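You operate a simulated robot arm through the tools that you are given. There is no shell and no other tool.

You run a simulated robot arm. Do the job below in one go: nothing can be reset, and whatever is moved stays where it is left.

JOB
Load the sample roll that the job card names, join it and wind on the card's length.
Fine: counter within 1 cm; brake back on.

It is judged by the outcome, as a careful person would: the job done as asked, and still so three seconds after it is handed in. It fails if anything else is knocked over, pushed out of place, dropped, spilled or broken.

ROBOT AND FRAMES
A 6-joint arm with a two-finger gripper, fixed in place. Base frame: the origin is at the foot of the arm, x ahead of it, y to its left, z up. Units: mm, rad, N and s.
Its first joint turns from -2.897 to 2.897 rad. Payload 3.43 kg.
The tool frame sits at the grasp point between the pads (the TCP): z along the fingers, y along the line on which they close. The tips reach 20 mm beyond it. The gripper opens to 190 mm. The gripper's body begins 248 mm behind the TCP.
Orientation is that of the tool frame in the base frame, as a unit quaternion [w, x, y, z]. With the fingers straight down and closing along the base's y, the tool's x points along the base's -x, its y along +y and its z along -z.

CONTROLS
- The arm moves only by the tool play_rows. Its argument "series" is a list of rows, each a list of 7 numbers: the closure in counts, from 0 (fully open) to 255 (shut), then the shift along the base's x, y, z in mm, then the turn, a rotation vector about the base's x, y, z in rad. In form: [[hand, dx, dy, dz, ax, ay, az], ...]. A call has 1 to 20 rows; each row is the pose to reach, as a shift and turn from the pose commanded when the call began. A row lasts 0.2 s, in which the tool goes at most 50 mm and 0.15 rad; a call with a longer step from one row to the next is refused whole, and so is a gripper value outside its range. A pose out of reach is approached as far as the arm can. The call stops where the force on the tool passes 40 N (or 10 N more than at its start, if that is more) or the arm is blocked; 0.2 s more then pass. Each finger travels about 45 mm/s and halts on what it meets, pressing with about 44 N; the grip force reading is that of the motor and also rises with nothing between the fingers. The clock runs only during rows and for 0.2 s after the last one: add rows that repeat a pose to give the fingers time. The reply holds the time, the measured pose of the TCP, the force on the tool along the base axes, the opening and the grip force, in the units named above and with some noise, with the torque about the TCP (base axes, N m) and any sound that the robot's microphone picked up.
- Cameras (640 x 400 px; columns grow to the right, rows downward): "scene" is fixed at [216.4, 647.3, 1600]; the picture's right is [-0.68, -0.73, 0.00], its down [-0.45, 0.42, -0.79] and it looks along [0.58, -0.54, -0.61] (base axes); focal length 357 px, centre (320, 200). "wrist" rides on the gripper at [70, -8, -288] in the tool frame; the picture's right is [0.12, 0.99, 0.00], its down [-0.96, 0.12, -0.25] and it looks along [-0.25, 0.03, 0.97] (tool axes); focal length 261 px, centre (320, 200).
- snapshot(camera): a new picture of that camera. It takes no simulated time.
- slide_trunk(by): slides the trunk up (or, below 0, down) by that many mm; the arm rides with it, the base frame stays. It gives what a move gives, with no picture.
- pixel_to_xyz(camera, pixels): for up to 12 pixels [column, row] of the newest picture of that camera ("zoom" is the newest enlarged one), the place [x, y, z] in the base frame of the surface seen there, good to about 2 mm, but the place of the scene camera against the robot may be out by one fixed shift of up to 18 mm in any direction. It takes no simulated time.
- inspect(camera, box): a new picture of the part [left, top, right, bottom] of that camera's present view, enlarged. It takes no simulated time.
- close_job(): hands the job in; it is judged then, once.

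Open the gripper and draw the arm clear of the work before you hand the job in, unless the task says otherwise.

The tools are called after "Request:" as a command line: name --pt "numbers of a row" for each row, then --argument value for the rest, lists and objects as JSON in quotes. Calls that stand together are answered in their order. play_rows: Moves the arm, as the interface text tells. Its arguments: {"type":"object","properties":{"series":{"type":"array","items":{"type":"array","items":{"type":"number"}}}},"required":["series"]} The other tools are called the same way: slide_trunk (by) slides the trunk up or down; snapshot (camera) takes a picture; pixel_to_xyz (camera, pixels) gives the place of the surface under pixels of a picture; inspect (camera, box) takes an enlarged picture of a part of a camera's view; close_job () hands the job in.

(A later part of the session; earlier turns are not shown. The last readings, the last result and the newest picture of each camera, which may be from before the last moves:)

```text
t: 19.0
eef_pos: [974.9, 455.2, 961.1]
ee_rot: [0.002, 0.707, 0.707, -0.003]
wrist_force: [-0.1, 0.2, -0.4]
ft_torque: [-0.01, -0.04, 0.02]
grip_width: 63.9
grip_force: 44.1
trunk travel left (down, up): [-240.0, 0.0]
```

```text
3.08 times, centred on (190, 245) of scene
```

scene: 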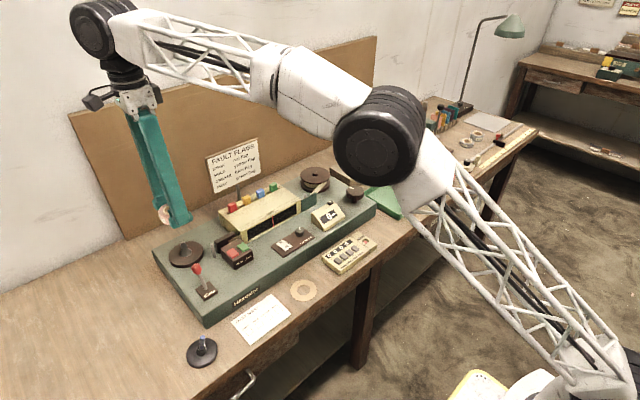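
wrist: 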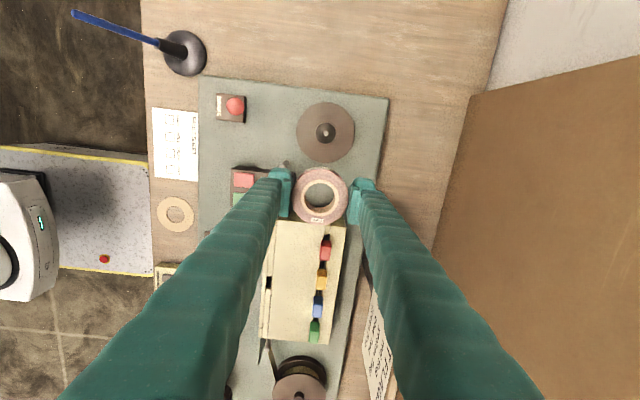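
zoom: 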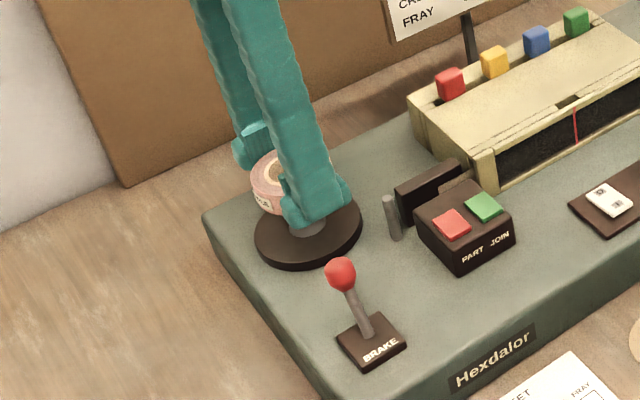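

The peg shows through the core at zoom (321,183), about 0.7 mm toward +y of the core axis. I nudge +0.7 mm in y and lower onto the hub, stopping just above full seating.

Request:
play_rows --pt "255 0.1 0.7 -10 0 0 0" --pt "255 0.1 0.7 -20 0 0 0" --pt "255 0.1 0.7 -28 0 0 0" --pt "255 0.1 0.7 -34 0 0 0" --pt "255 0.1 0.7 -38 0 0 0" --pt "255 0.1 0.7 -40 0 0 0" --pt "255 0.1 0.7 -40 0 0 0"

Request:
inspect --camera "wrist" --box '[280, 160, 360, 230]'

Request:
inspect --camera "scene" --box '[150, 210, 230, 290]'

```text
t: 20.6
eef_pos: [974.7, 456.1, 920.5]
ee_rot: [0.003, 0.707, 0.707, -0.003]
wrist_force: [0.2, -1.8, -0.4]
ft_torque: [0.01, -0.02, -0.01]
grip_width: 64.3
grip_force: 44.3
trunk travel left (down, up): [-240.0, 0.0]
```

```text
5.71 times, centred on (320, 195) of wrist
```

zoom: 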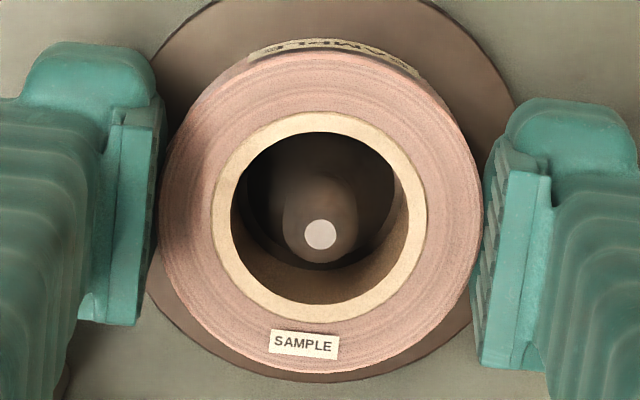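

```text
5.00 times, centred on (190, 250) of scene
```

zoom: 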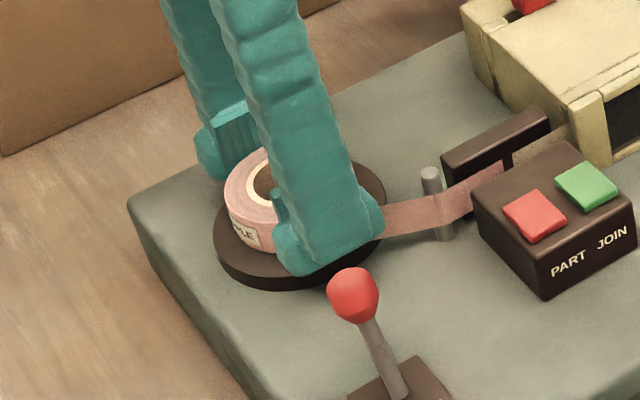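

A pink leader has now appeared from the roll past the guide pin into the splicer (zoom 400–500, 180–230), so the roll is recognised. I lower the last 2 mm, then open slightly.

Request:
play_rows --pt "255 0 0 -1 0 0 0" --pt "255 0 0 -2 0 0 0" --pt "255 0 0 -2 0 0 0" --pt "160 0 0 -2 0 0 0" --pt "150 0 0 -2 0 0 0" --pt "150 0 0 -2 0 0 0"

Request:
inspect --camera "wrist" --box '[270, 150, 370, 240]'

Request:
inspect --camera "scene" --box '[150, 210, 230, 290]'

```text
t: 22.0
eef_pos: [974.3, 455.9, 918.5]
ee_rot: [0.002, 0.707, 0.707, -0.003]
wrist_force: [-0.2, -0.9, 0.3]
ft_torque: [0.01, 0.02, 0.0]
grip_width: 78.6
grip_force: 0.1
trunk travel left (down, up): [-240.0, 0.0]
```

```text
4.44 times, centred on (320, 195) of wrist
```

zoom: 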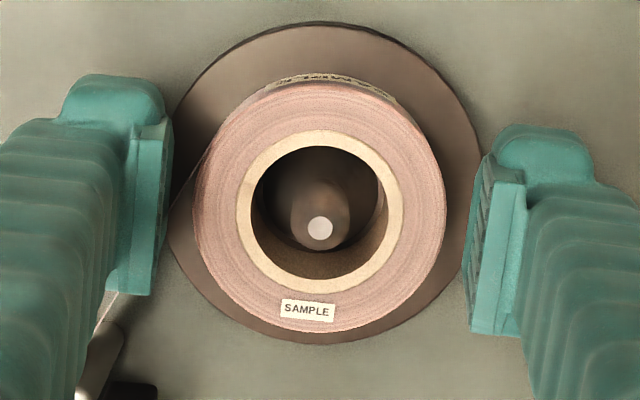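

```text
5.00 times, centred on (190, 250) of scene
```

zoom: 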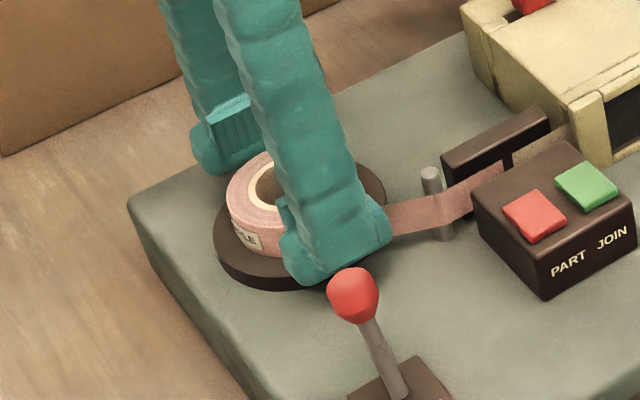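

The roll is seated on the disc and free of the fingers. I rise straight up, clear of the roll.

Request:
play_rows --pt "150 0 0 10 0 0 0" --pt "150 0 0 30 0 0 0" --pt "150 0 0 60 0 0 0" --pt "150 0 0 95 0 0 0" --pt "150 0 0 130 0 0 0" --pt "150 0 0 130 0 0 0"

Request:
snapshot --camera "wrist"

Request:
inspect --camera "scene" --box '[150, 190, 290, 310]'

```text
t: 23.4
eef_pos: [974.8, 455.6, 1049.4]
ee_rot: [0.002, 0.707, 0.707, -0.003]
wrist_force: [0.0, 0.6, 0.6]
ft_torque: [-0.01, -0.01, 0.05]
grip_width: 78.1
grip_force: 0.2
trunk travel left (down, up): [-240.0, 0.0]
```

```text
taken
```

wrist: 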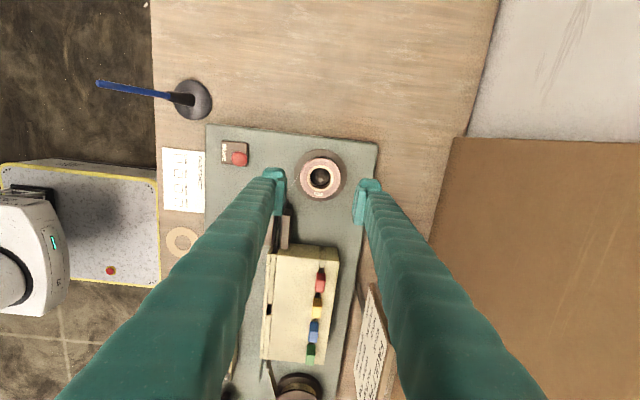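

```text
3.33 times, centred on (220, 250) of scene
```

zoom: 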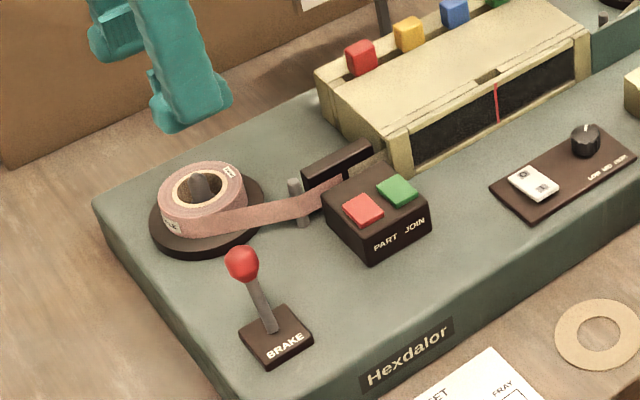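

Roll is loaded and threaded to the splicer. I move the open gripper above the PART/JOIN box for a close look at the buttons.

Request:
play_rows --pt "150 -35 -30 0 0 0 0" --pt "150 -70 -60 0 0 0 0" --pt "150 -100 -90 0 0 0 0" --pt "150 -115 -110 0 0 0 0" --pt "150 -115 -110 0 0 0 0"

Request:
snapshot --camera "wrist"

Request:
inspect --camera "wrist" --box '[280, 150, 360, 220]'

```text
t: 24.6
eef_pos: [860.2, 345.7, 1050.2]
ee_rot: [0.002, 0.707, 0.708, -0.003]
wrist_force: [0.0, 0.2, 0.5]
ft_torque: [0.01, -0.02, 0.01]
grip_width: 78.3
grip_force: 0.1
trunk travel left (down, up): [-240.0, 0.0]
```

```text
taken
```

wrist: 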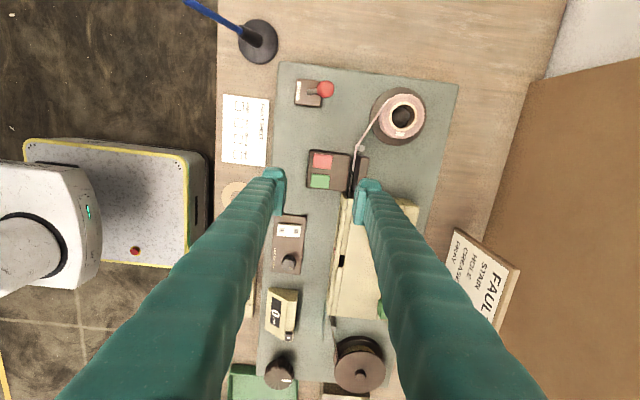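

```text
5.71 times, centred on (320, 185) of wrist
```

zoom: 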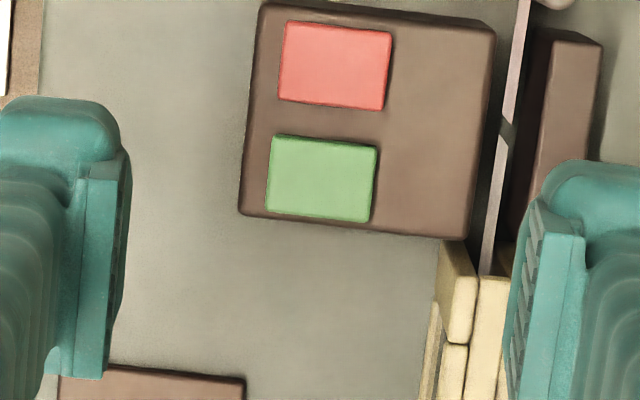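

Both buttons are clear: green JOIN at zoom (322,178), red PART at (336,65). I query their corners and the inspection box's corner.

Request:
pixel_to_xyz --camera "zoom" --pixels '[[322, 178], [278, 142], [372, 150], [366, 215], [272, 207], [336, 65], [290, 98], [382, 102], [430, 150], [460, 290], [250, 180], [430, 390]]'

```text
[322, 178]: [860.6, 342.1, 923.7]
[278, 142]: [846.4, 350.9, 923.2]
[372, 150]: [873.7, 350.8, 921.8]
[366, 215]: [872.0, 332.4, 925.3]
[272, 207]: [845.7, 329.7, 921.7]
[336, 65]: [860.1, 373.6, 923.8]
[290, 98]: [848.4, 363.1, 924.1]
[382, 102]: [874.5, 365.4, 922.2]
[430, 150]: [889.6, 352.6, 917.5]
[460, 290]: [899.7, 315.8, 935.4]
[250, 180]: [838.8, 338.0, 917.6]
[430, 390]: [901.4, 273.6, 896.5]
```

Green spans x 845–875, y 330–351, top z≈923.5, and red starts at y 363. I shut the gripper, aim at (860,335) so that the 42 mm wide tips stay 7 mm off the red one, and descend to just above the button.

Request:
play_rows --pt "255 0 -10.5 0 0 0 0" --pt "255 0 -10.5 0 0 0 0" --pt "255 0 -10.5 0 0 0 0" --pt "255 0 -10.5 0 0 0 0" --pt "255 0 -10.5 -30 0 0 0" --pt "255 0 -10.5 -60 0 0 0" --pt "255 0 -10.5 -85 0 0 0" --pt "255 0 -10.5 -98 0 0 0" --pt "255 0 -10.5 -98 0 0 0"

Request:
snapshot --camera "wrist"

Request:
inspect --camera "scene" --box '[190, 200, 280, 280]'

```text
t: 26.6
eef_pos: [860.8, 334.2, 952.5]
ee_rot: [0.001, 0.707, 0.707, -0.002]
wrist_force: [-0.2, 0.5, -0.8]
ft_torque: [0.02, 0.02, 0.03]
grip_width: 0.1
grip_force: 34.3
trunk travel left (down, up): [-240.0, 0.0]
```

```text
taken
```

wrist: 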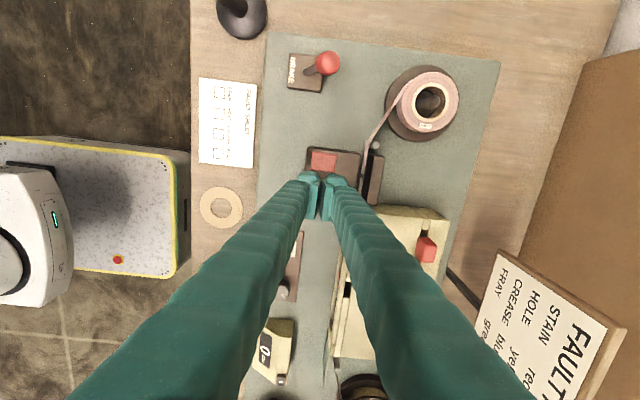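

```text
5.00 times, centred on (235, 240) of scene
```

zoom: 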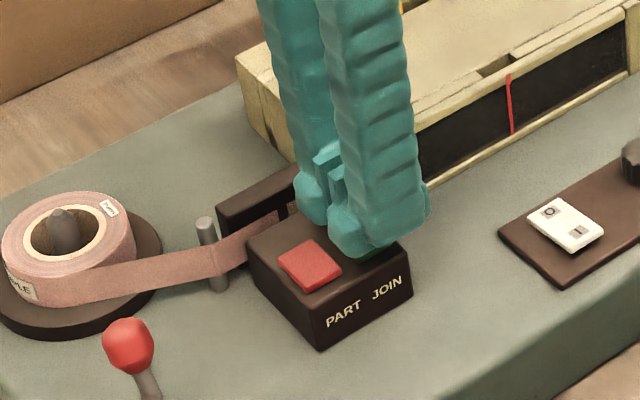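

The tips hover about 9 mm above green, clear of red. I press down slowly to about 4–5 mm past contact, hold, then come back up.

Request:
play_rows --pt "255 0 0 -6 0 0 0" --pt "255 0 0 -9 0 0 0" --pt "255 0 0 -11 0 0 0" --pt "255 0 0 -13 0 0 0" --pt "255 0 0 -13 0 0 0"

Request:
inspect --camera "scene" --box '[190, 200, 280, 280]'

```text
t: 27.8
eef_pos: [860.0, 335.1, 938.8]
ee_rot: [0.003, 0.707, 0.708, -0.003]
wrist_force: [0.4, 1.8, 2.1]
ft_torque: [-0.03, -0.01, 0.0]
grip_width: 6.2
grip_force: 34.3
trunk travel left (down, up): [-240.0, 0.0]
heard: click
```

```text
5.00 times, centred on (235, 240) of scene
```

zoom: 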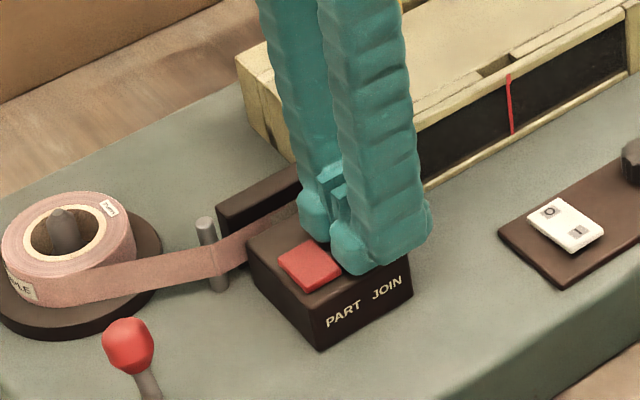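

A click was heard at 2 N. I raise the tool and look at the join.

Request:
play_rows --pt "255 0 0 10 0 0 0" --pt "255 0 0 40 0 0 0" --pt "255 0 0 80 0 0 0" --pt "255 0 0 110 0 0 0" --pt "255 0 0 110 0 0 0"

Request:
inspect --camera "scene" --box '[170, 190, 290, 290]'

Request:
snapshot --camera "wrist"

Request:
inspect --camera "scene" --box '[280, 150, 380, 260]'

```text
t: 29.0
eef_pos: [860.0, 335.7, 1049.0]
ee_rot: [0.002, 0.707, 0.707, -0.003]
wrist_force: [0.5, -0.4, -0.3]
ft_torque: [-0.02, -0.01, 0.04]
grip_width: 0.0
grip_force: 34.4
trunk travel left (down, up): [-240.0, 0.0]
```

```text
4.00 times, centred on (230, 240) of scene
```

zoom: 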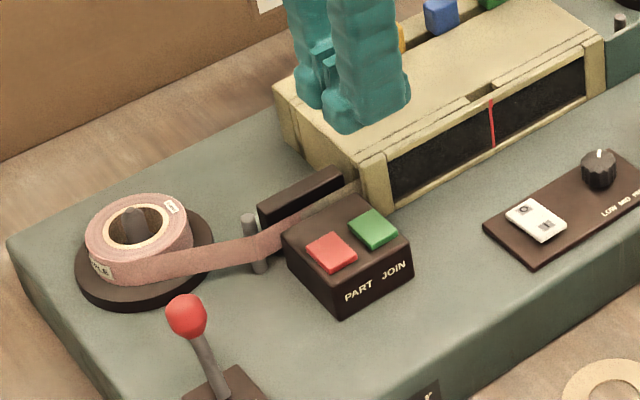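

```text
taken
```

wrist: 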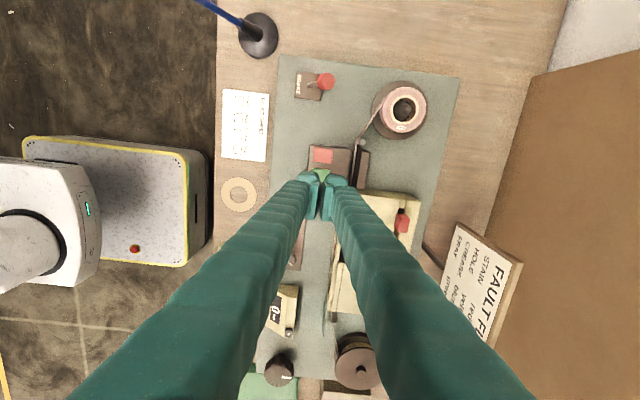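

```text
3.64 times, centred on (330, 205) of scene
```

zoom: 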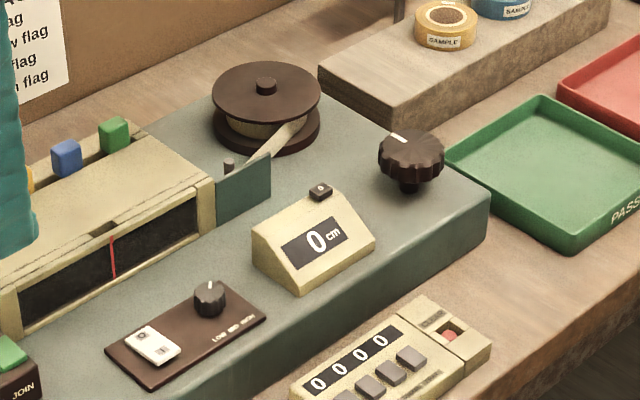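

I zoom in on the splice area at scene (240,238) to check the join itself.

Request:
inspect --camera "scene" --box '[220, 225, 265, 255]'

Request:
inspect --camera "wrist" --box '[330, 110, 400, 170]'

Request:
inspect --camera "wrist" --box '[335, 150, 375, 200]'

```text
13.33 times, centred on (242, 240) of scene
```

zoom: 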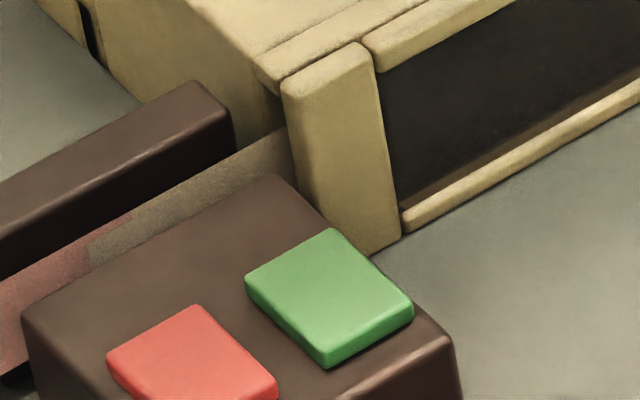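

```text
6.67 times, centred on (365, 140) of wrist
```

zoom: 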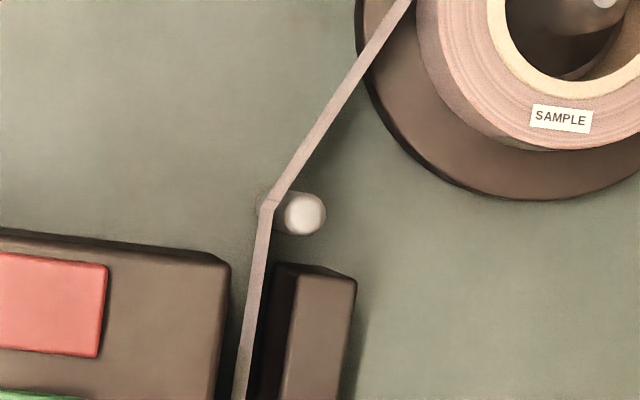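

```text
8.00 times, centred on (355, 175) of wrist
```

zoom: 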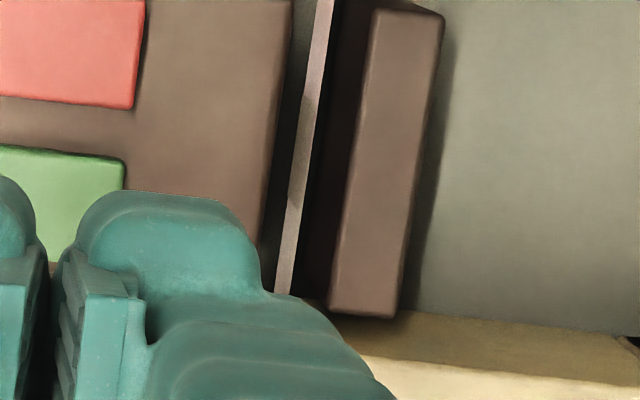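

The pink and cream now run on continuously at zoom (95,235), so the join is made. Next I study the brake lever and the handwheel closely before touching them.

Request:
inspect --camera "wrist" --box '[280, 55, 350, 115]'

Request:
pixel_to_xyz --camera "zoom" --pixels '[[330, 170], [370, 160], [300, 180], [250, 200], [230, 210], [180, 150], [340, 120], [340, 215]]'

Request:
inspect --camera "scene" --box '[180, 250, 240, 310]'

Request:
inspect --camera "scene" --box '[335, 175, 385, 215]'

Request:
inspect --camera "scene" --box '[275, 222, 325, 257]'

```text
6.67 times, centred on (315, 85) of wrist
```

zoom: 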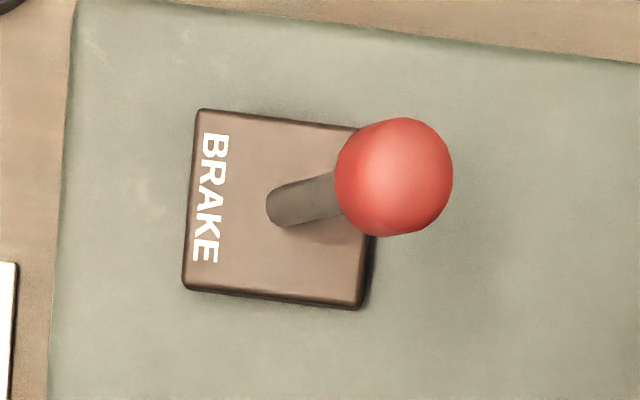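

```text
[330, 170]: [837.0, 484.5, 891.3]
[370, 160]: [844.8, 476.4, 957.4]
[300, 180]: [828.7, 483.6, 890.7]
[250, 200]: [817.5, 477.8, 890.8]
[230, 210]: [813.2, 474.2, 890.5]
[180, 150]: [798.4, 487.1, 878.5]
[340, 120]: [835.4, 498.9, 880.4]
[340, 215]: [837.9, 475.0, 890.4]
```

```text
6.67 times, centred on (210, 280) of scene
```

zoom: 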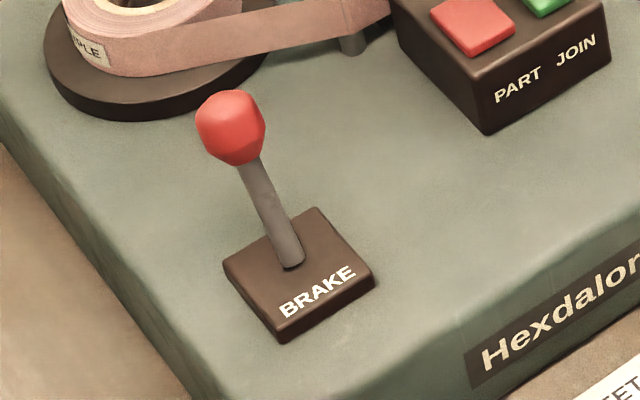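

```text
10.00 times, centred on (360, 195) of scene
```

zoom: 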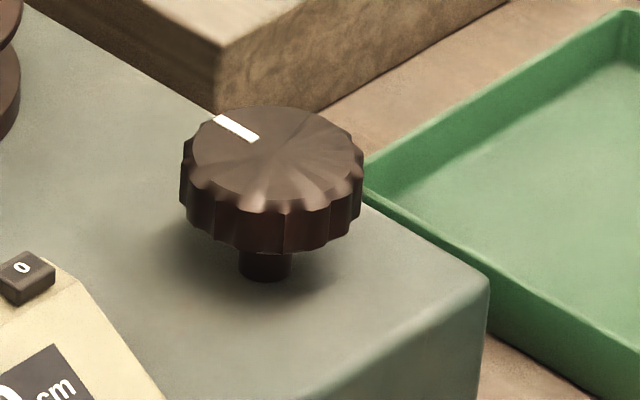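

```text
11.43 times, centred on (300, 240) of scene
```

zoom: 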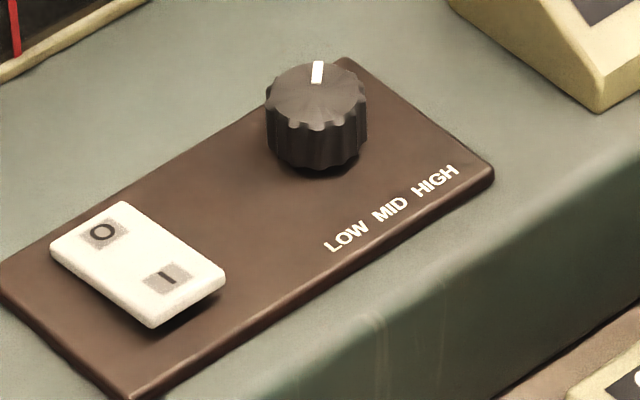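

The lever pivots near (820,475) and leans toward +x with its red knob at (848,477,958), so releasing should mean pulling it toward -x. I go behind the knob (x≈890) with the gripper shut and come down beside it.

Request:
play_rows --pt "255 10 40 0 0 0 0" --pt "255 20 85 0 0 0 0" --pt "255 32 125 0 0 0 0" --pt "255 32 142 0 0 0 0" --pt "255 32 142 -30 0 0 0" --pt "255 32 142 -60 0 0 0" --pt "255 32 142 -85 0 0 0" --pt "255 32 142 -97 0 0 0" --pt "255 32 142 -97 0 0 0"

Request:
snapshot --camera "wrist"

Request:
inspect --camera "scene" --box '[160, 220, 260, 310]'

```text
t: 30.9
eef_pos: [893.3, 478.9, 958.6]
ee_rot: [0.004, 0.707, 0.707, 0.003]
wrist_force: [4.3, 1.7, 8.7]
ft_torque: [0.01, 0.22, -0.01]
grip_width: 0.0
grip_force: 34.5
trunk travel left (down, up): [-240.0, 0.0]
stopped in row 9: the force on the tool passed its limit at 45 N (the readings are from after the stop); the commanded pose is now the measured one
```

```text
taken
```

wrist: 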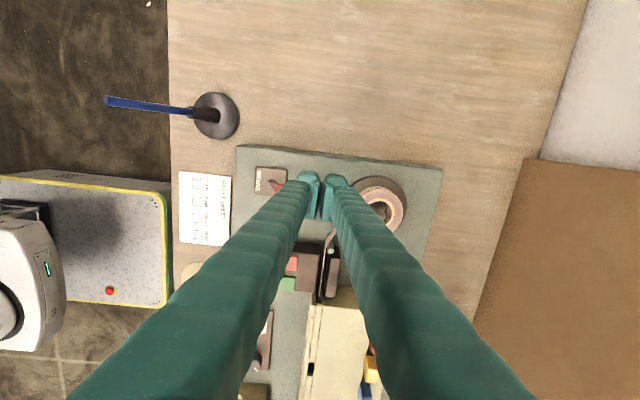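

```text
4.44 times, centred on (210, 265) of scene
```

zoom: 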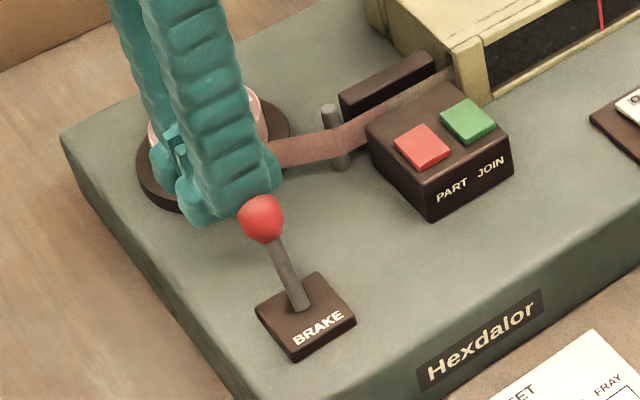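

The stop came from the sloping outer side of the finger meeting the red knob (tool pushed +x and up). I back off up and away, then rotate +90° so the flat 42 mm sides of the fingers face along x.

Request:
play_rows --pt "255 4 0 8 0 0 0" --pt "255 4 0 40 0 0 0" --pt "255 4 0 80 0 0 0.0" --pt "255 4 0 100 0 0 0.13" --pt "255 4 0 100 0 0 0.26" --pt "255 4 0 100 0 0 0.39" --pt "255 4 0 100 0 0 0.52" --pt "255 4 0 100 0 0 0.65" --pt "255 4 0 100 0 0 0.78" --pt "255 4 0 100 0 0 0.91" --pt "255 4 0 100 0 0 1.04" --pt "255 4 0 100 0 0 1.17" --pt "255 4 0 100 0 0 1.3" --pt "255 4 0 100 0 0 1.43" --pt "255 4 0 100 0 0 1.565" --pt "255 4 0 100 0 0 1.565"

Request:
snapshot --camera "wrist"

Request:
inspect --camera "scene" --box '[160, 220, 260, 310]'

```text
t: 34.3
eef_pos: [896.0, 478.3, 1057.1]
ee_rot: [0.001, 0.003, 1.0, 0.003]
wrist_force: [0.0, -0.1, -0.4]
ft_torque: [0.05, -0.01, -0.03]
grip_width: 0.0
grip_force: 34.3
trunk travel left (down, up): [-240.0, 0.0]
```

```text
taken
```

wrist: 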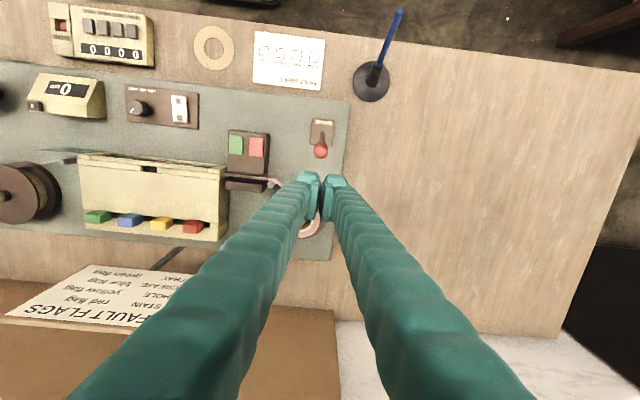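

```text
4.44 times, centred on (210, 265) of scene
```

zoom: 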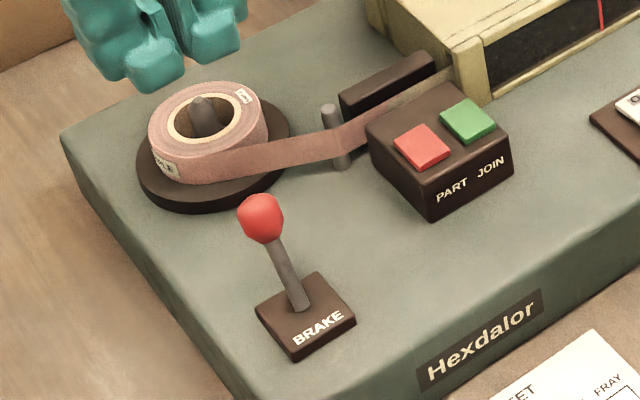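

The lever is unchanged. Now I descend behind the knob at x≈892 with the flat side facing it.

Request:
play_rows --pt "255 -4 -1 -30 0 0 0" --pt "255 -4 -1 -60 0 0 0" --pt "255 -4 -1 -80 0 0 0" --pt "255 -4 -1 -95 0 0 0" --pt "255 -4 -1 -105 0 0 0" --pt "255 -4 -1 -105 0 0 0"

Request:
snapshot --camera "wrist"

Request:
inspect --camera "scene" --box '[160, 220, 260, 310]'

```text
t: 35.7
eef_pos: [893.0, 479.3, 952.5]
ee_rot: [0.002, 0.003, 1.0, 0.004]
wrist_force: [0.0, 0.1, -0.6]
ft_torque: [0.01, 0.01, 0.01]
grip_width: 0.0
grip_force: 34.6
trunk travel left (down, up): [-240.0, 0.0]
```

```text
taken
```

wrist: 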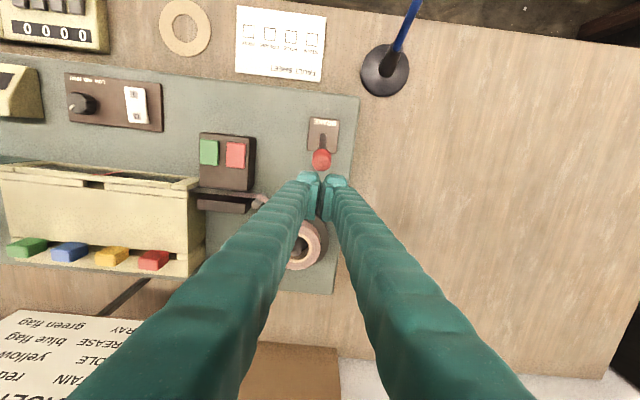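

```text
4.44 times, centred on (210, 265) of scene
```

zoom: 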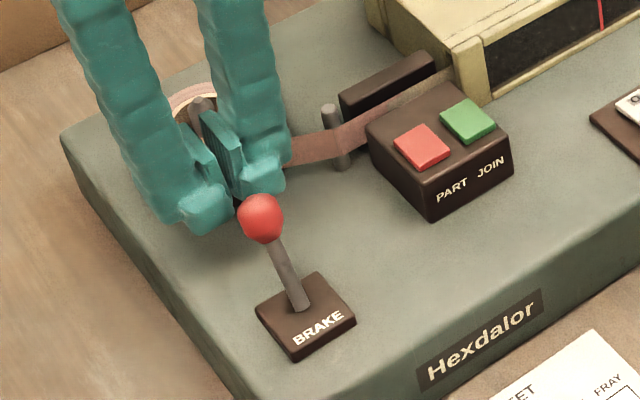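

Fingers are now directly behind the knob (zoom 262,215). I push slowly toward -x and watch the force.

Request:
play_rows --pt "255 -7 -1 0 0 0 0" --pt "255 -14 -1 0 0 0 0" --pt "255 -20 -1 0 0 0 0" --pt "255 -26 -1 0 0 0 0" --pt "255 -32 -1 0 0 0 0" --pt "255 -38 -1 0 0 0 0" --pt "255 -44 -1 0 0 0 0"

Request:
inspect --camera "scene" --box '[160, 220, 260, 310]'

```text
t: 37.3
eef_pos: [848.5, 477.7, 952.4]
ee_rot: [0.001, 0.002, 1.0, 0.003]
wrist_force: [-0.5, 0.2, 0.1]
ft_torque: [0.01, 0.0, 0.02]
grip_width: 0.0
grip_force: 34.3
trunk travel left (down, up): [-240.0, 0.0]
```

```text
4.44 times, centred on (210, 265) of scene
```

zoom: 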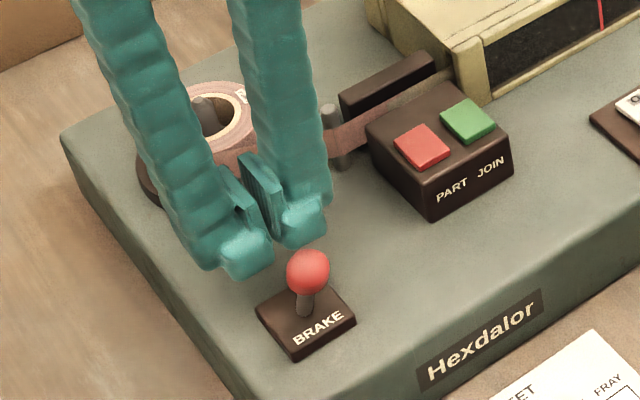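

The lever has flipped toward -x (knob now at zoom (308,272)). I back the fingers off and measure its new angle.

Request:
play_rows --pt "255 15 0 0 0 0 0" --pt "255 25 0 20 0 0 0" --pt "255 30 0 60 0 0 0" --pt "255 30 0 100 0 0 0" --pt "255 30 0 100 0 0 0"

Request:
snapshot --camera "wrist"

Request:
inspect --camera "wrist" --box '[290, 110, 350, 170]'

Request:
inspect --camera "scene" --box '[160, 220, 260, 310]'

```text
t: 38.5
eef_pos: [879.2, 476.2, 1053.5]
ee_rot: [0.0, 0.003, 1.0, 0.003]
wrist_force: [0.5, 0.1, -0.5]
ft_torque: [0.02, -0.01, -0.02]
grip_width: 0.1
grip_force: 34.5
trunk travel left (down, up): [-240.0, 0.0]
```

```text
taken
```

wrist: 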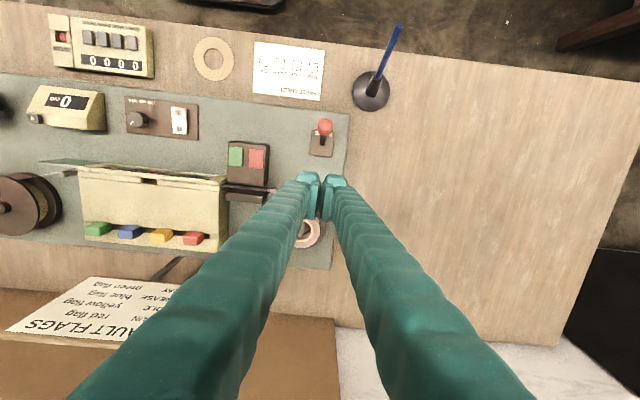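

```text
6.67 times, centred on (320, 140) of wrist
```

zoom: 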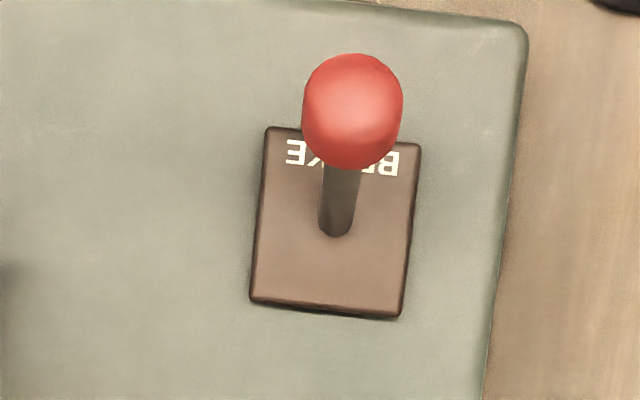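

```text
4.44 times, centred on (210, 265) of scene
```

zoom: 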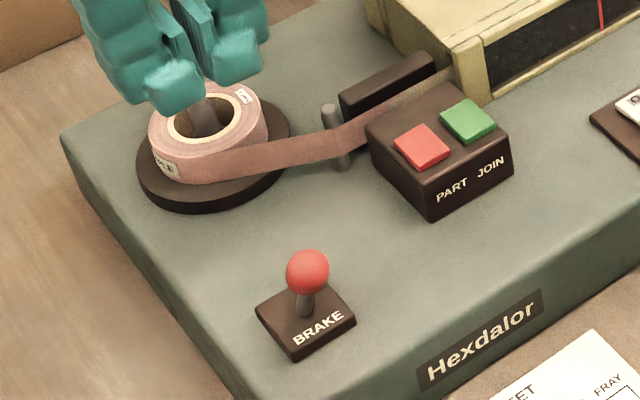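

Brake lever now leans toward the operator (-x), i.e. off. I travel across to the fluted handwheel near (823,-63), opening the fingers to about 100 mm on the way.

Request:
pixel_to_xyz --camera "wrist" --pixels '[[325, 127], [325, 122], [322, 150]]'

Request:
play_rows --pt "255 -10 -30 0 0 0 0" --pt "255 -20 -70 0 0 0 0" --pt "255 -30 -115 0 0 0 0" --pt "255 -40 -160 0 0 0 0" --pt "220 -50 -205 0 0 0 0" --pt "180 -57 -250 0 0 0 0" --pt "150 -57 -297 0 0 0 0" --pt "121 -57 -344 0 0 0 0" --pt "121 -57 -391 0 0 0 0" --pt "121 -57 -438 0 0 0 0" --pt "121 -57 -485 0 0 0 0" --pt "121 -57 -520 0 0 0 0" --pt "121 -57 -538 0 0 0 0" --pt "121 -57 -538 0 0 0 0"

Request:
snapshot --camera "wrist"

Request:
inspect --camera "wrist" --box '[270, 140, 370, 220]'

Request:
snapshot --camera "scene"

```text
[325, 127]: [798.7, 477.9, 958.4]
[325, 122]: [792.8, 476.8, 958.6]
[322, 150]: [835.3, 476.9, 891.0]
```

```text
t: 41.5
eef_pos: [823.0, -62.4, 1052.6]
ee_rot: [0.001, 0.003, 1.0, 0.004]
wrist_force: [0.1, 0.1, 0.1]
ft_torque: [-0.02, -0.04, -0.01]
grip_width: 99.7
grip_force: 0.0
trunk travel left (down, up): [-240.0, 0.0]
```

```text
taken
```

wrist: 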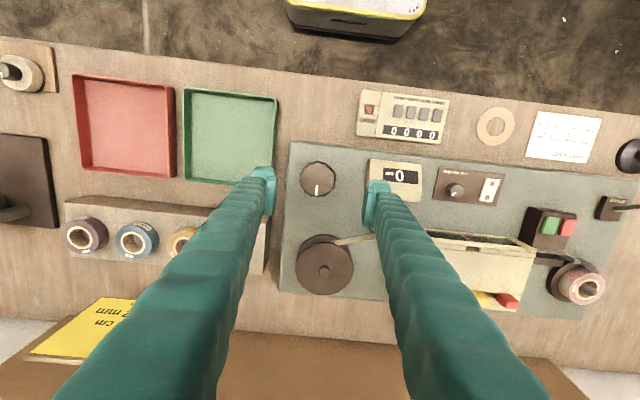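

```text
5.00 times, centred on (320, 180) of wrist
```

zoom: 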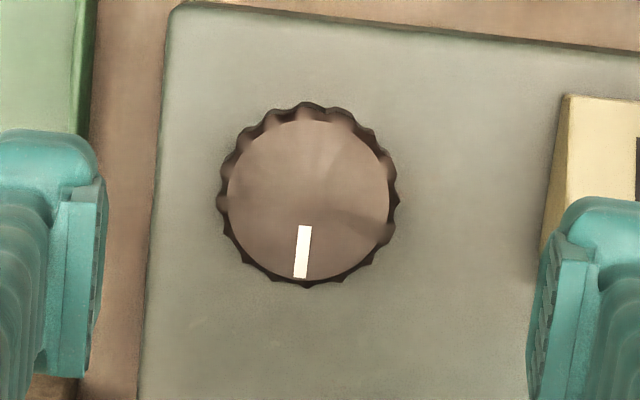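

```text
taken
```

scene: 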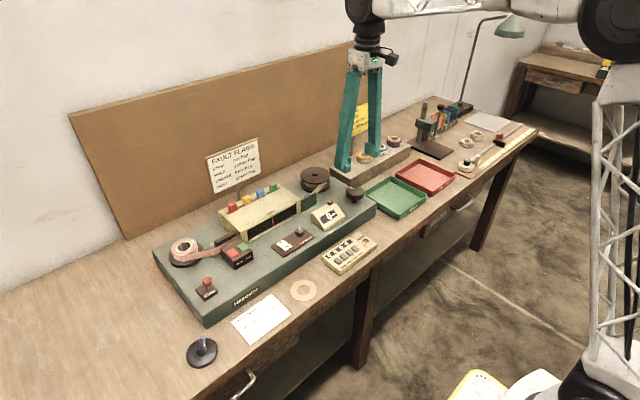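

The handwheel is at zoom (309,195), about 56 mm across, with its mark pointing +x. I query its centre, rim and the surroundings.

Request:
pixel_to_xyz --camera "zoom" --pixels '[[309, 195], [235, 195], [385, 195], [309, 125], [309, 270], [303, 230], [301, 272], [222, 195], [396, 195], [309, 108], [560, 200], [600, 120]]'

Request:
pixel_to_xyz --camera "scene" --pixels '[[355, 188], [355, 194], [353, 203], [347, 192], [328, 216], [345, 208]]'

```text
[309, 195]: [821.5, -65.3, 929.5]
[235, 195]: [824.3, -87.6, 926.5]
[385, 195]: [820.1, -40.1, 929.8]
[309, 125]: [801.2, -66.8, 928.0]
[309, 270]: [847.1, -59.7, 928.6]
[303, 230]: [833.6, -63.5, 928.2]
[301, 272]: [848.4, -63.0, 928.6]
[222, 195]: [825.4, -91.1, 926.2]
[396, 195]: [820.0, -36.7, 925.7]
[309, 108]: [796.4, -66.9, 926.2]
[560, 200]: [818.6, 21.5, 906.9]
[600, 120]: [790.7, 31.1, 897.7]
```

```text
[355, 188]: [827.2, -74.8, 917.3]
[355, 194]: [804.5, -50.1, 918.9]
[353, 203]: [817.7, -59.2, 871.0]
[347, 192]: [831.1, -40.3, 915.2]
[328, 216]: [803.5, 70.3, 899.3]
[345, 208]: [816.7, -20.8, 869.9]
```

Handwheel centre ≈ (823,-64), radius 27.5 mm, top z≈929. I descend around it with the fingers at 100 mm open to TCP z≈924, then close on it.

Request:
play_rows --pt "121 0 -1.6 -40 0 0 0" --pt "121 0 -1.6 -80 0 0 0" --pt "121 0 -1.6 -105 0 0 0" --pt "121 0 -1.6 -120 0 0 0" --pt "121 0 -1.6 -129 0 0 0" --pt "121 0 -1.6 -129 0 0 0" --pt "200 0 -1.6 -129 0 0 0" --pt "255 0 -1.6 -129 0 0 0" --pt "255 0 -1.6 -129 0 0 0" --pt "255 0 -1.6 -129 0 0 0" --pt "255 0 -1.6 -129 0 0 0"

Request:
snapshot --camera "wrist"

Request:
inspect --camera "scene" --box '[300, 160, 400, 240]'

```text
t: 43.9
eef_pos: [820.8, -65.4, 923.6]
ee_rot: [0.001, 0.004, 1.0, 0.003]
wrist_force: [0.7, -10.7, -0.7]
ft_torque: [-0.13, -0.06, -0.02]
grip_width: 56.8
grip_force: 44.9
trunk travel left (down, up): [-240.0, 0.0]
```

```text
taken
```

wrist: 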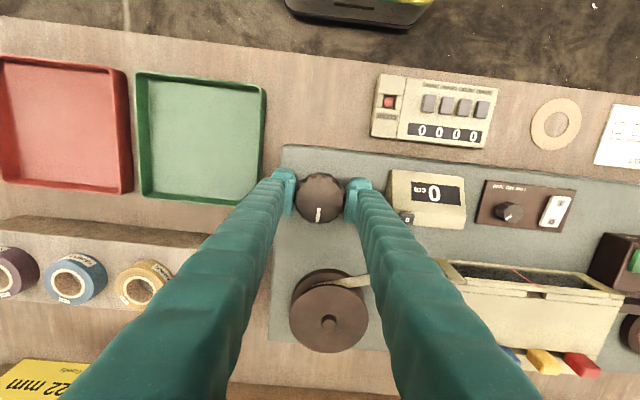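

```text
5.00 times, centred on (350, 200) of scene
```

zoom: 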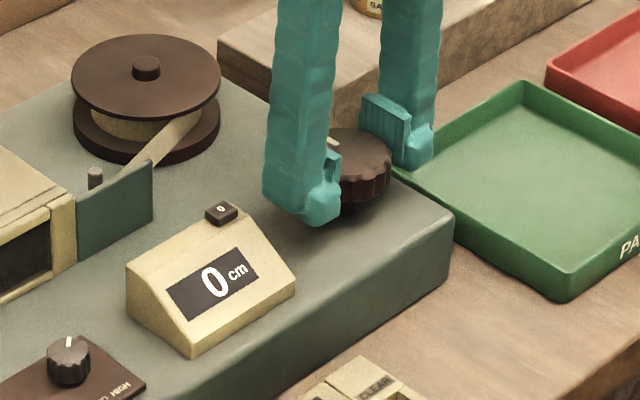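

Gripped at 56.8 mm with a slight 10 N side load, so I ease 1 mm toward -y and turn the wheel +0.45 rad (anticlockwise from above) as a test while watching the counter.

Request:
play_rows --pt "255 1 -1 0 0 0 0" --pt "255 1 -1 0 0 0 0.1" --pt "255 1 -1 0 0 0 0.2" --pt "255 1 -1 0 0 0 0.3" --pt "255 1 -1 0 0 0 0.4" --pt "255 1 -1 0 0 0 0.45" --pt "255 1 -1 0 0 0 0.45"

Request:
inspect --camera "scene" --box '[300, 160, 400, 240]'

Request:
snapshot --camera "wrist"

```text
t: 45.5
eef_pos: [822.2, -65.9, 923.3]
ee_rot: [0.001, -0.219, 0.976, 0.003]
wrist_force: [4.5, -17.1, 2.5]
ft_torque: [-0.27, 0.01, -0.25]
grip_width: 57.2
grip_force: 44.8
trunk travel left (down, up): [-240.0, 0.0]
```

```text
5.00 times, centred on (350, 200) of scene
```

zoom: 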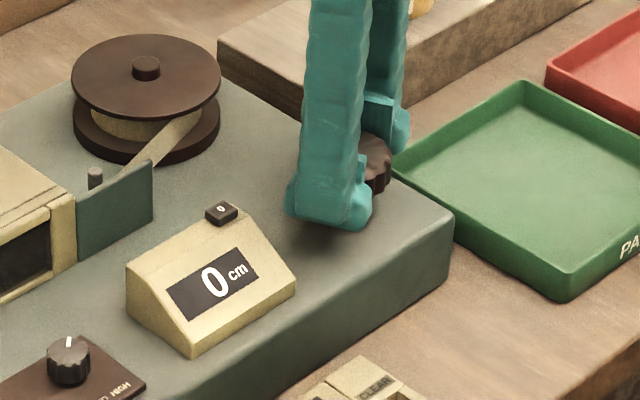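

```text
taken
```

wrist: 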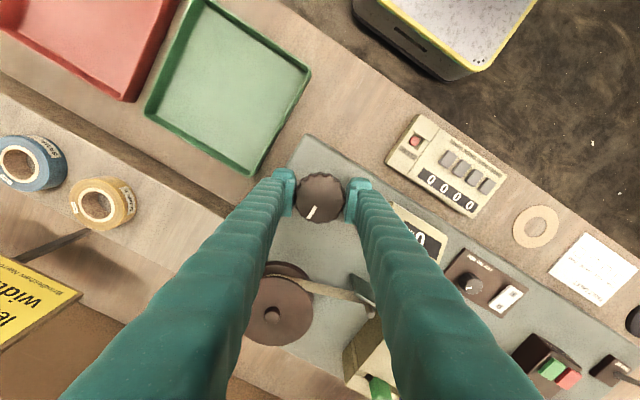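

The counter still shows 0 and the wheel's mark seems not to have followed. I zoom in to check whether the wheel turned or slipped.

Request:
inspect --camera "wrist" --box '[290, 165, 350, 225]'

Request:
pixel_to_xyz --camera "zoom" --pixels '[[270, 250], [250, 310], [320, 200], [262, 280], [330, 120], [400, 200]]'

```text
6.67 times, centred on (320, 195) of wrist
```

zoom: 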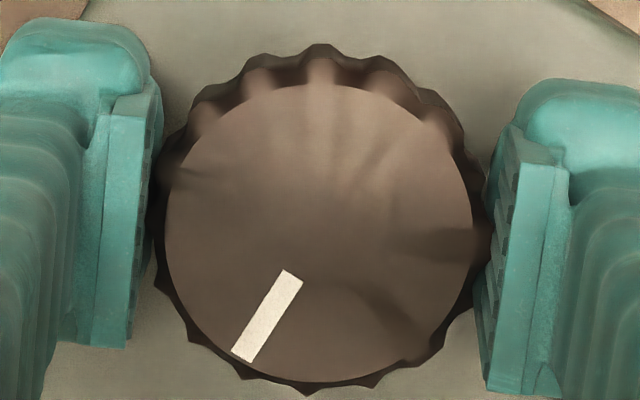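

```text
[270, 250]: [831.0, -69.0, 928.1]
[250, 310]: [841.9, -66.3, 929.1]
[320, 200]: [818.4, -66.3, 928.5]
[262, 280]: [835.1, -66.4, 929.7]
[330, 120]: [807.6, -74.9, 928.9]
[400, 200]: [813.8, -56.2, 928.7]
```

The wheel did not turn with +rotation (mark still along +x); the pads slid round it. I try the other direction, clockwise, going back through zero to -0.45 rad from the first grip.

Request:
play_rows --pt "255 0 -0.5 0 0 0 -0.1" --pt "255 0 -0.5 0 0 0 -0.2" --pt "255 0 -0.5 0 0 0 -0.3" --pt "255 0 -0.5 0 0 0 -0.4" --pt "255 0 -0.5 0 0 0 -0.45" --pt "255 0 -0.5 0 0 0 -0.45"

Request:
inspect --camera "wrist" --box '[290, 165, 350, 225]'

Request:
inspect --camera "scene" --box '[300, 160, 400, 240]'

```text
t: 46.9
eef_pos: [823.2, -64.3, 923.7]
ee_rot: [0.001, 0.003, 1.0, 0.004]
wrist_force: [0.9, -8.7, 4.8]
ft_torque: [-0.1, 0.01, -0.03]
grip_width: 56.8
grip_force: 45.0
trunk travel left (down, up): [-240.0, 0.0]
```

```text
6.67 times, centred on (320, 195) of wrist
```

zoom: 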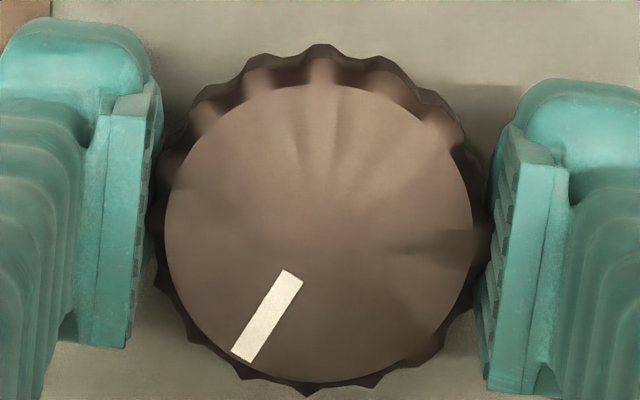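

```text
5.00 times, centred on (350, 200) of scene
```

zoom: 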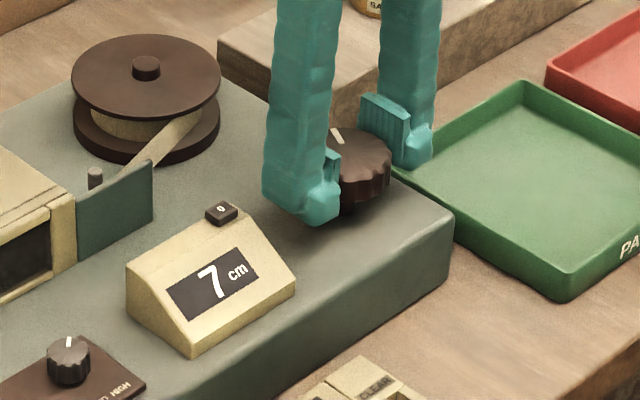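

Clockwise works: the wheel moved with the grip through -0.45 rad and the counter shows 7 cm, i.e. about 15.9 cm/rad. I turn a further -1.3 rad and read the counter again.

Request:
play_rows --pt "255 0 0 0 0 0 -0.12" --pt "255 0 0 0 0 0 -0.24" --pt "255 0 0 0 0 0 -0.36" --pt "255 0 0 0 0 0 -0.48" --pt "255 0 0 0 0 0 -0.6" --pt "255 0 0 0 0 0 -0.72" --pt "255 0 0 0 0 0 -0.84" --pt "255 0 0 0 0 0 -0.96" --pt "255 0 0 0 0 0 -1.08" --pt "255 0 0 0 0 0 -1.2" --pt "255 0 0 0 0 0 -1.3" --pt "255 0 0 0 0 0 -1.3"

Request:
inspect --camera "scene" --box '[300, 160, 400, 240]'

Request:
inspect --camera "wrist" --box '[290, 165, 350, 225]'

```text
t: 49.5
eef_pos: [825.8, -63.8, 923.0]
ee_rot: [0.003, 0.608, 0.794, 0.001]
wrist_force: [31.3, 14.9, 7.1]
ft_torque: [0.6, -0.53, 0.04]
grip_width: 56.5
grip_force: 45.3
trunk travel left (down, up): [-240.0, 0.0]
```

```text
5.00 times, centred on (350, 200) of scene
```

zoom: 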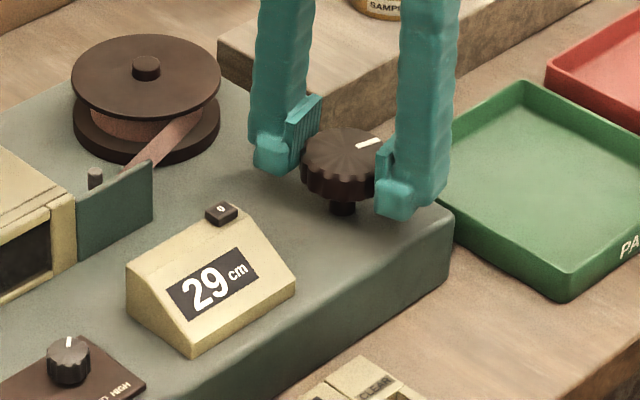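

```text
6.67 times, centred on (320, 195) of wrist
```

zoom: 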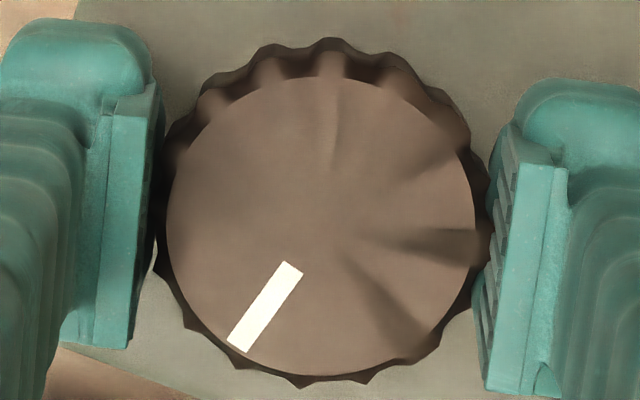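

Counter reads 29 cm and pink is winding onto the reel. The grip has a 31 N side load from misalignment, so I ease +2.5 mm x, +1 mm y, then turn a further -0.28 rad (about 4.7 cm).

Request:
play_rows --pt "255 1.3 0.5 0 0 0 0" --pt "255 2.5 1 0 0 0 0" --pt "255 2.5 1 0 0 0 -0.08" --pt "255 2.5 1 0 0 0 -0.16" --pt "255 2.5 1 0 0 0 -0.24" --pt "255 2.5 1 0 0 0 -0.28" --pt "255 2.5 1 0 0 0 -0.28"

Request:
inspect --camera "scene" --box '[300, 160, 400, 240]'

```text
t: 51.1
eef_pos: [824.9, -64.9, 924.5]
ee_rot: [0.002, 0.713, 0.702, 0.001]
wrist_force: [3.2, 4.0, 10.2]
ft_torque: [-0.13, 0.02, 0.03]
grip_width: 56.4
grip_force: 45.3
trunk travel left (down, up): [-240.0, 0.0]
```

```text
5.00 times, centred on (350, 200) of scene
```

zoom: 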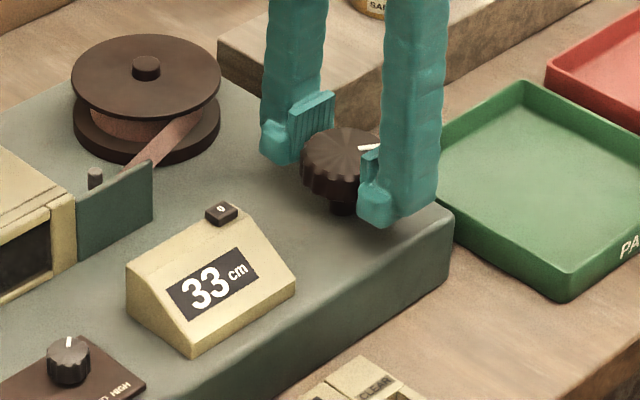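

Counter reads 33 cm. About -0.1 rad more should bring it to 35 (roughly 16.4 cm/rad).

Request:
play_rows --pt "255 0 0 0 0 0 -0.05" --pt "255 0 0 0 0 0 -0.1" --pt "255 0 0 0 0 0 -0.1"

Request:
inspect --camera "scene" --box '[300, 160, 400, 240]'

```text
t: 51.9
eef_pos: [824.9, -64.3, 923.1]
ee_rot: [0.003, 0.747, 0.665, 0.001]
wrist_force: [0.2, 0.5, 7.1]
ft_torque: [-0.06, 0.05, -0.06]
grip_width: 56.1
grip_force: 45.0
trunk travel left (down, up): [-240.0, 0.0]
```

```text
5.00 times, centred on (350, 200) of scene
```

zoom: 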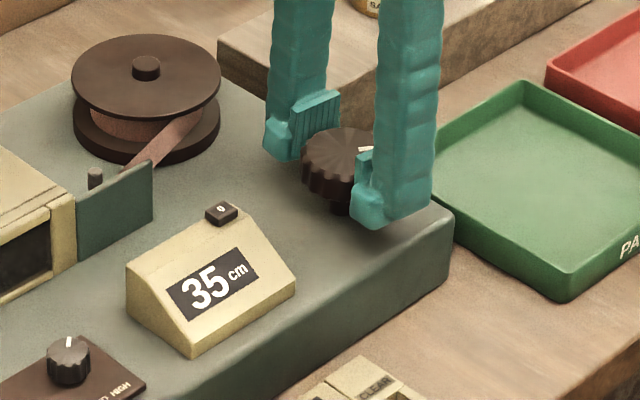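

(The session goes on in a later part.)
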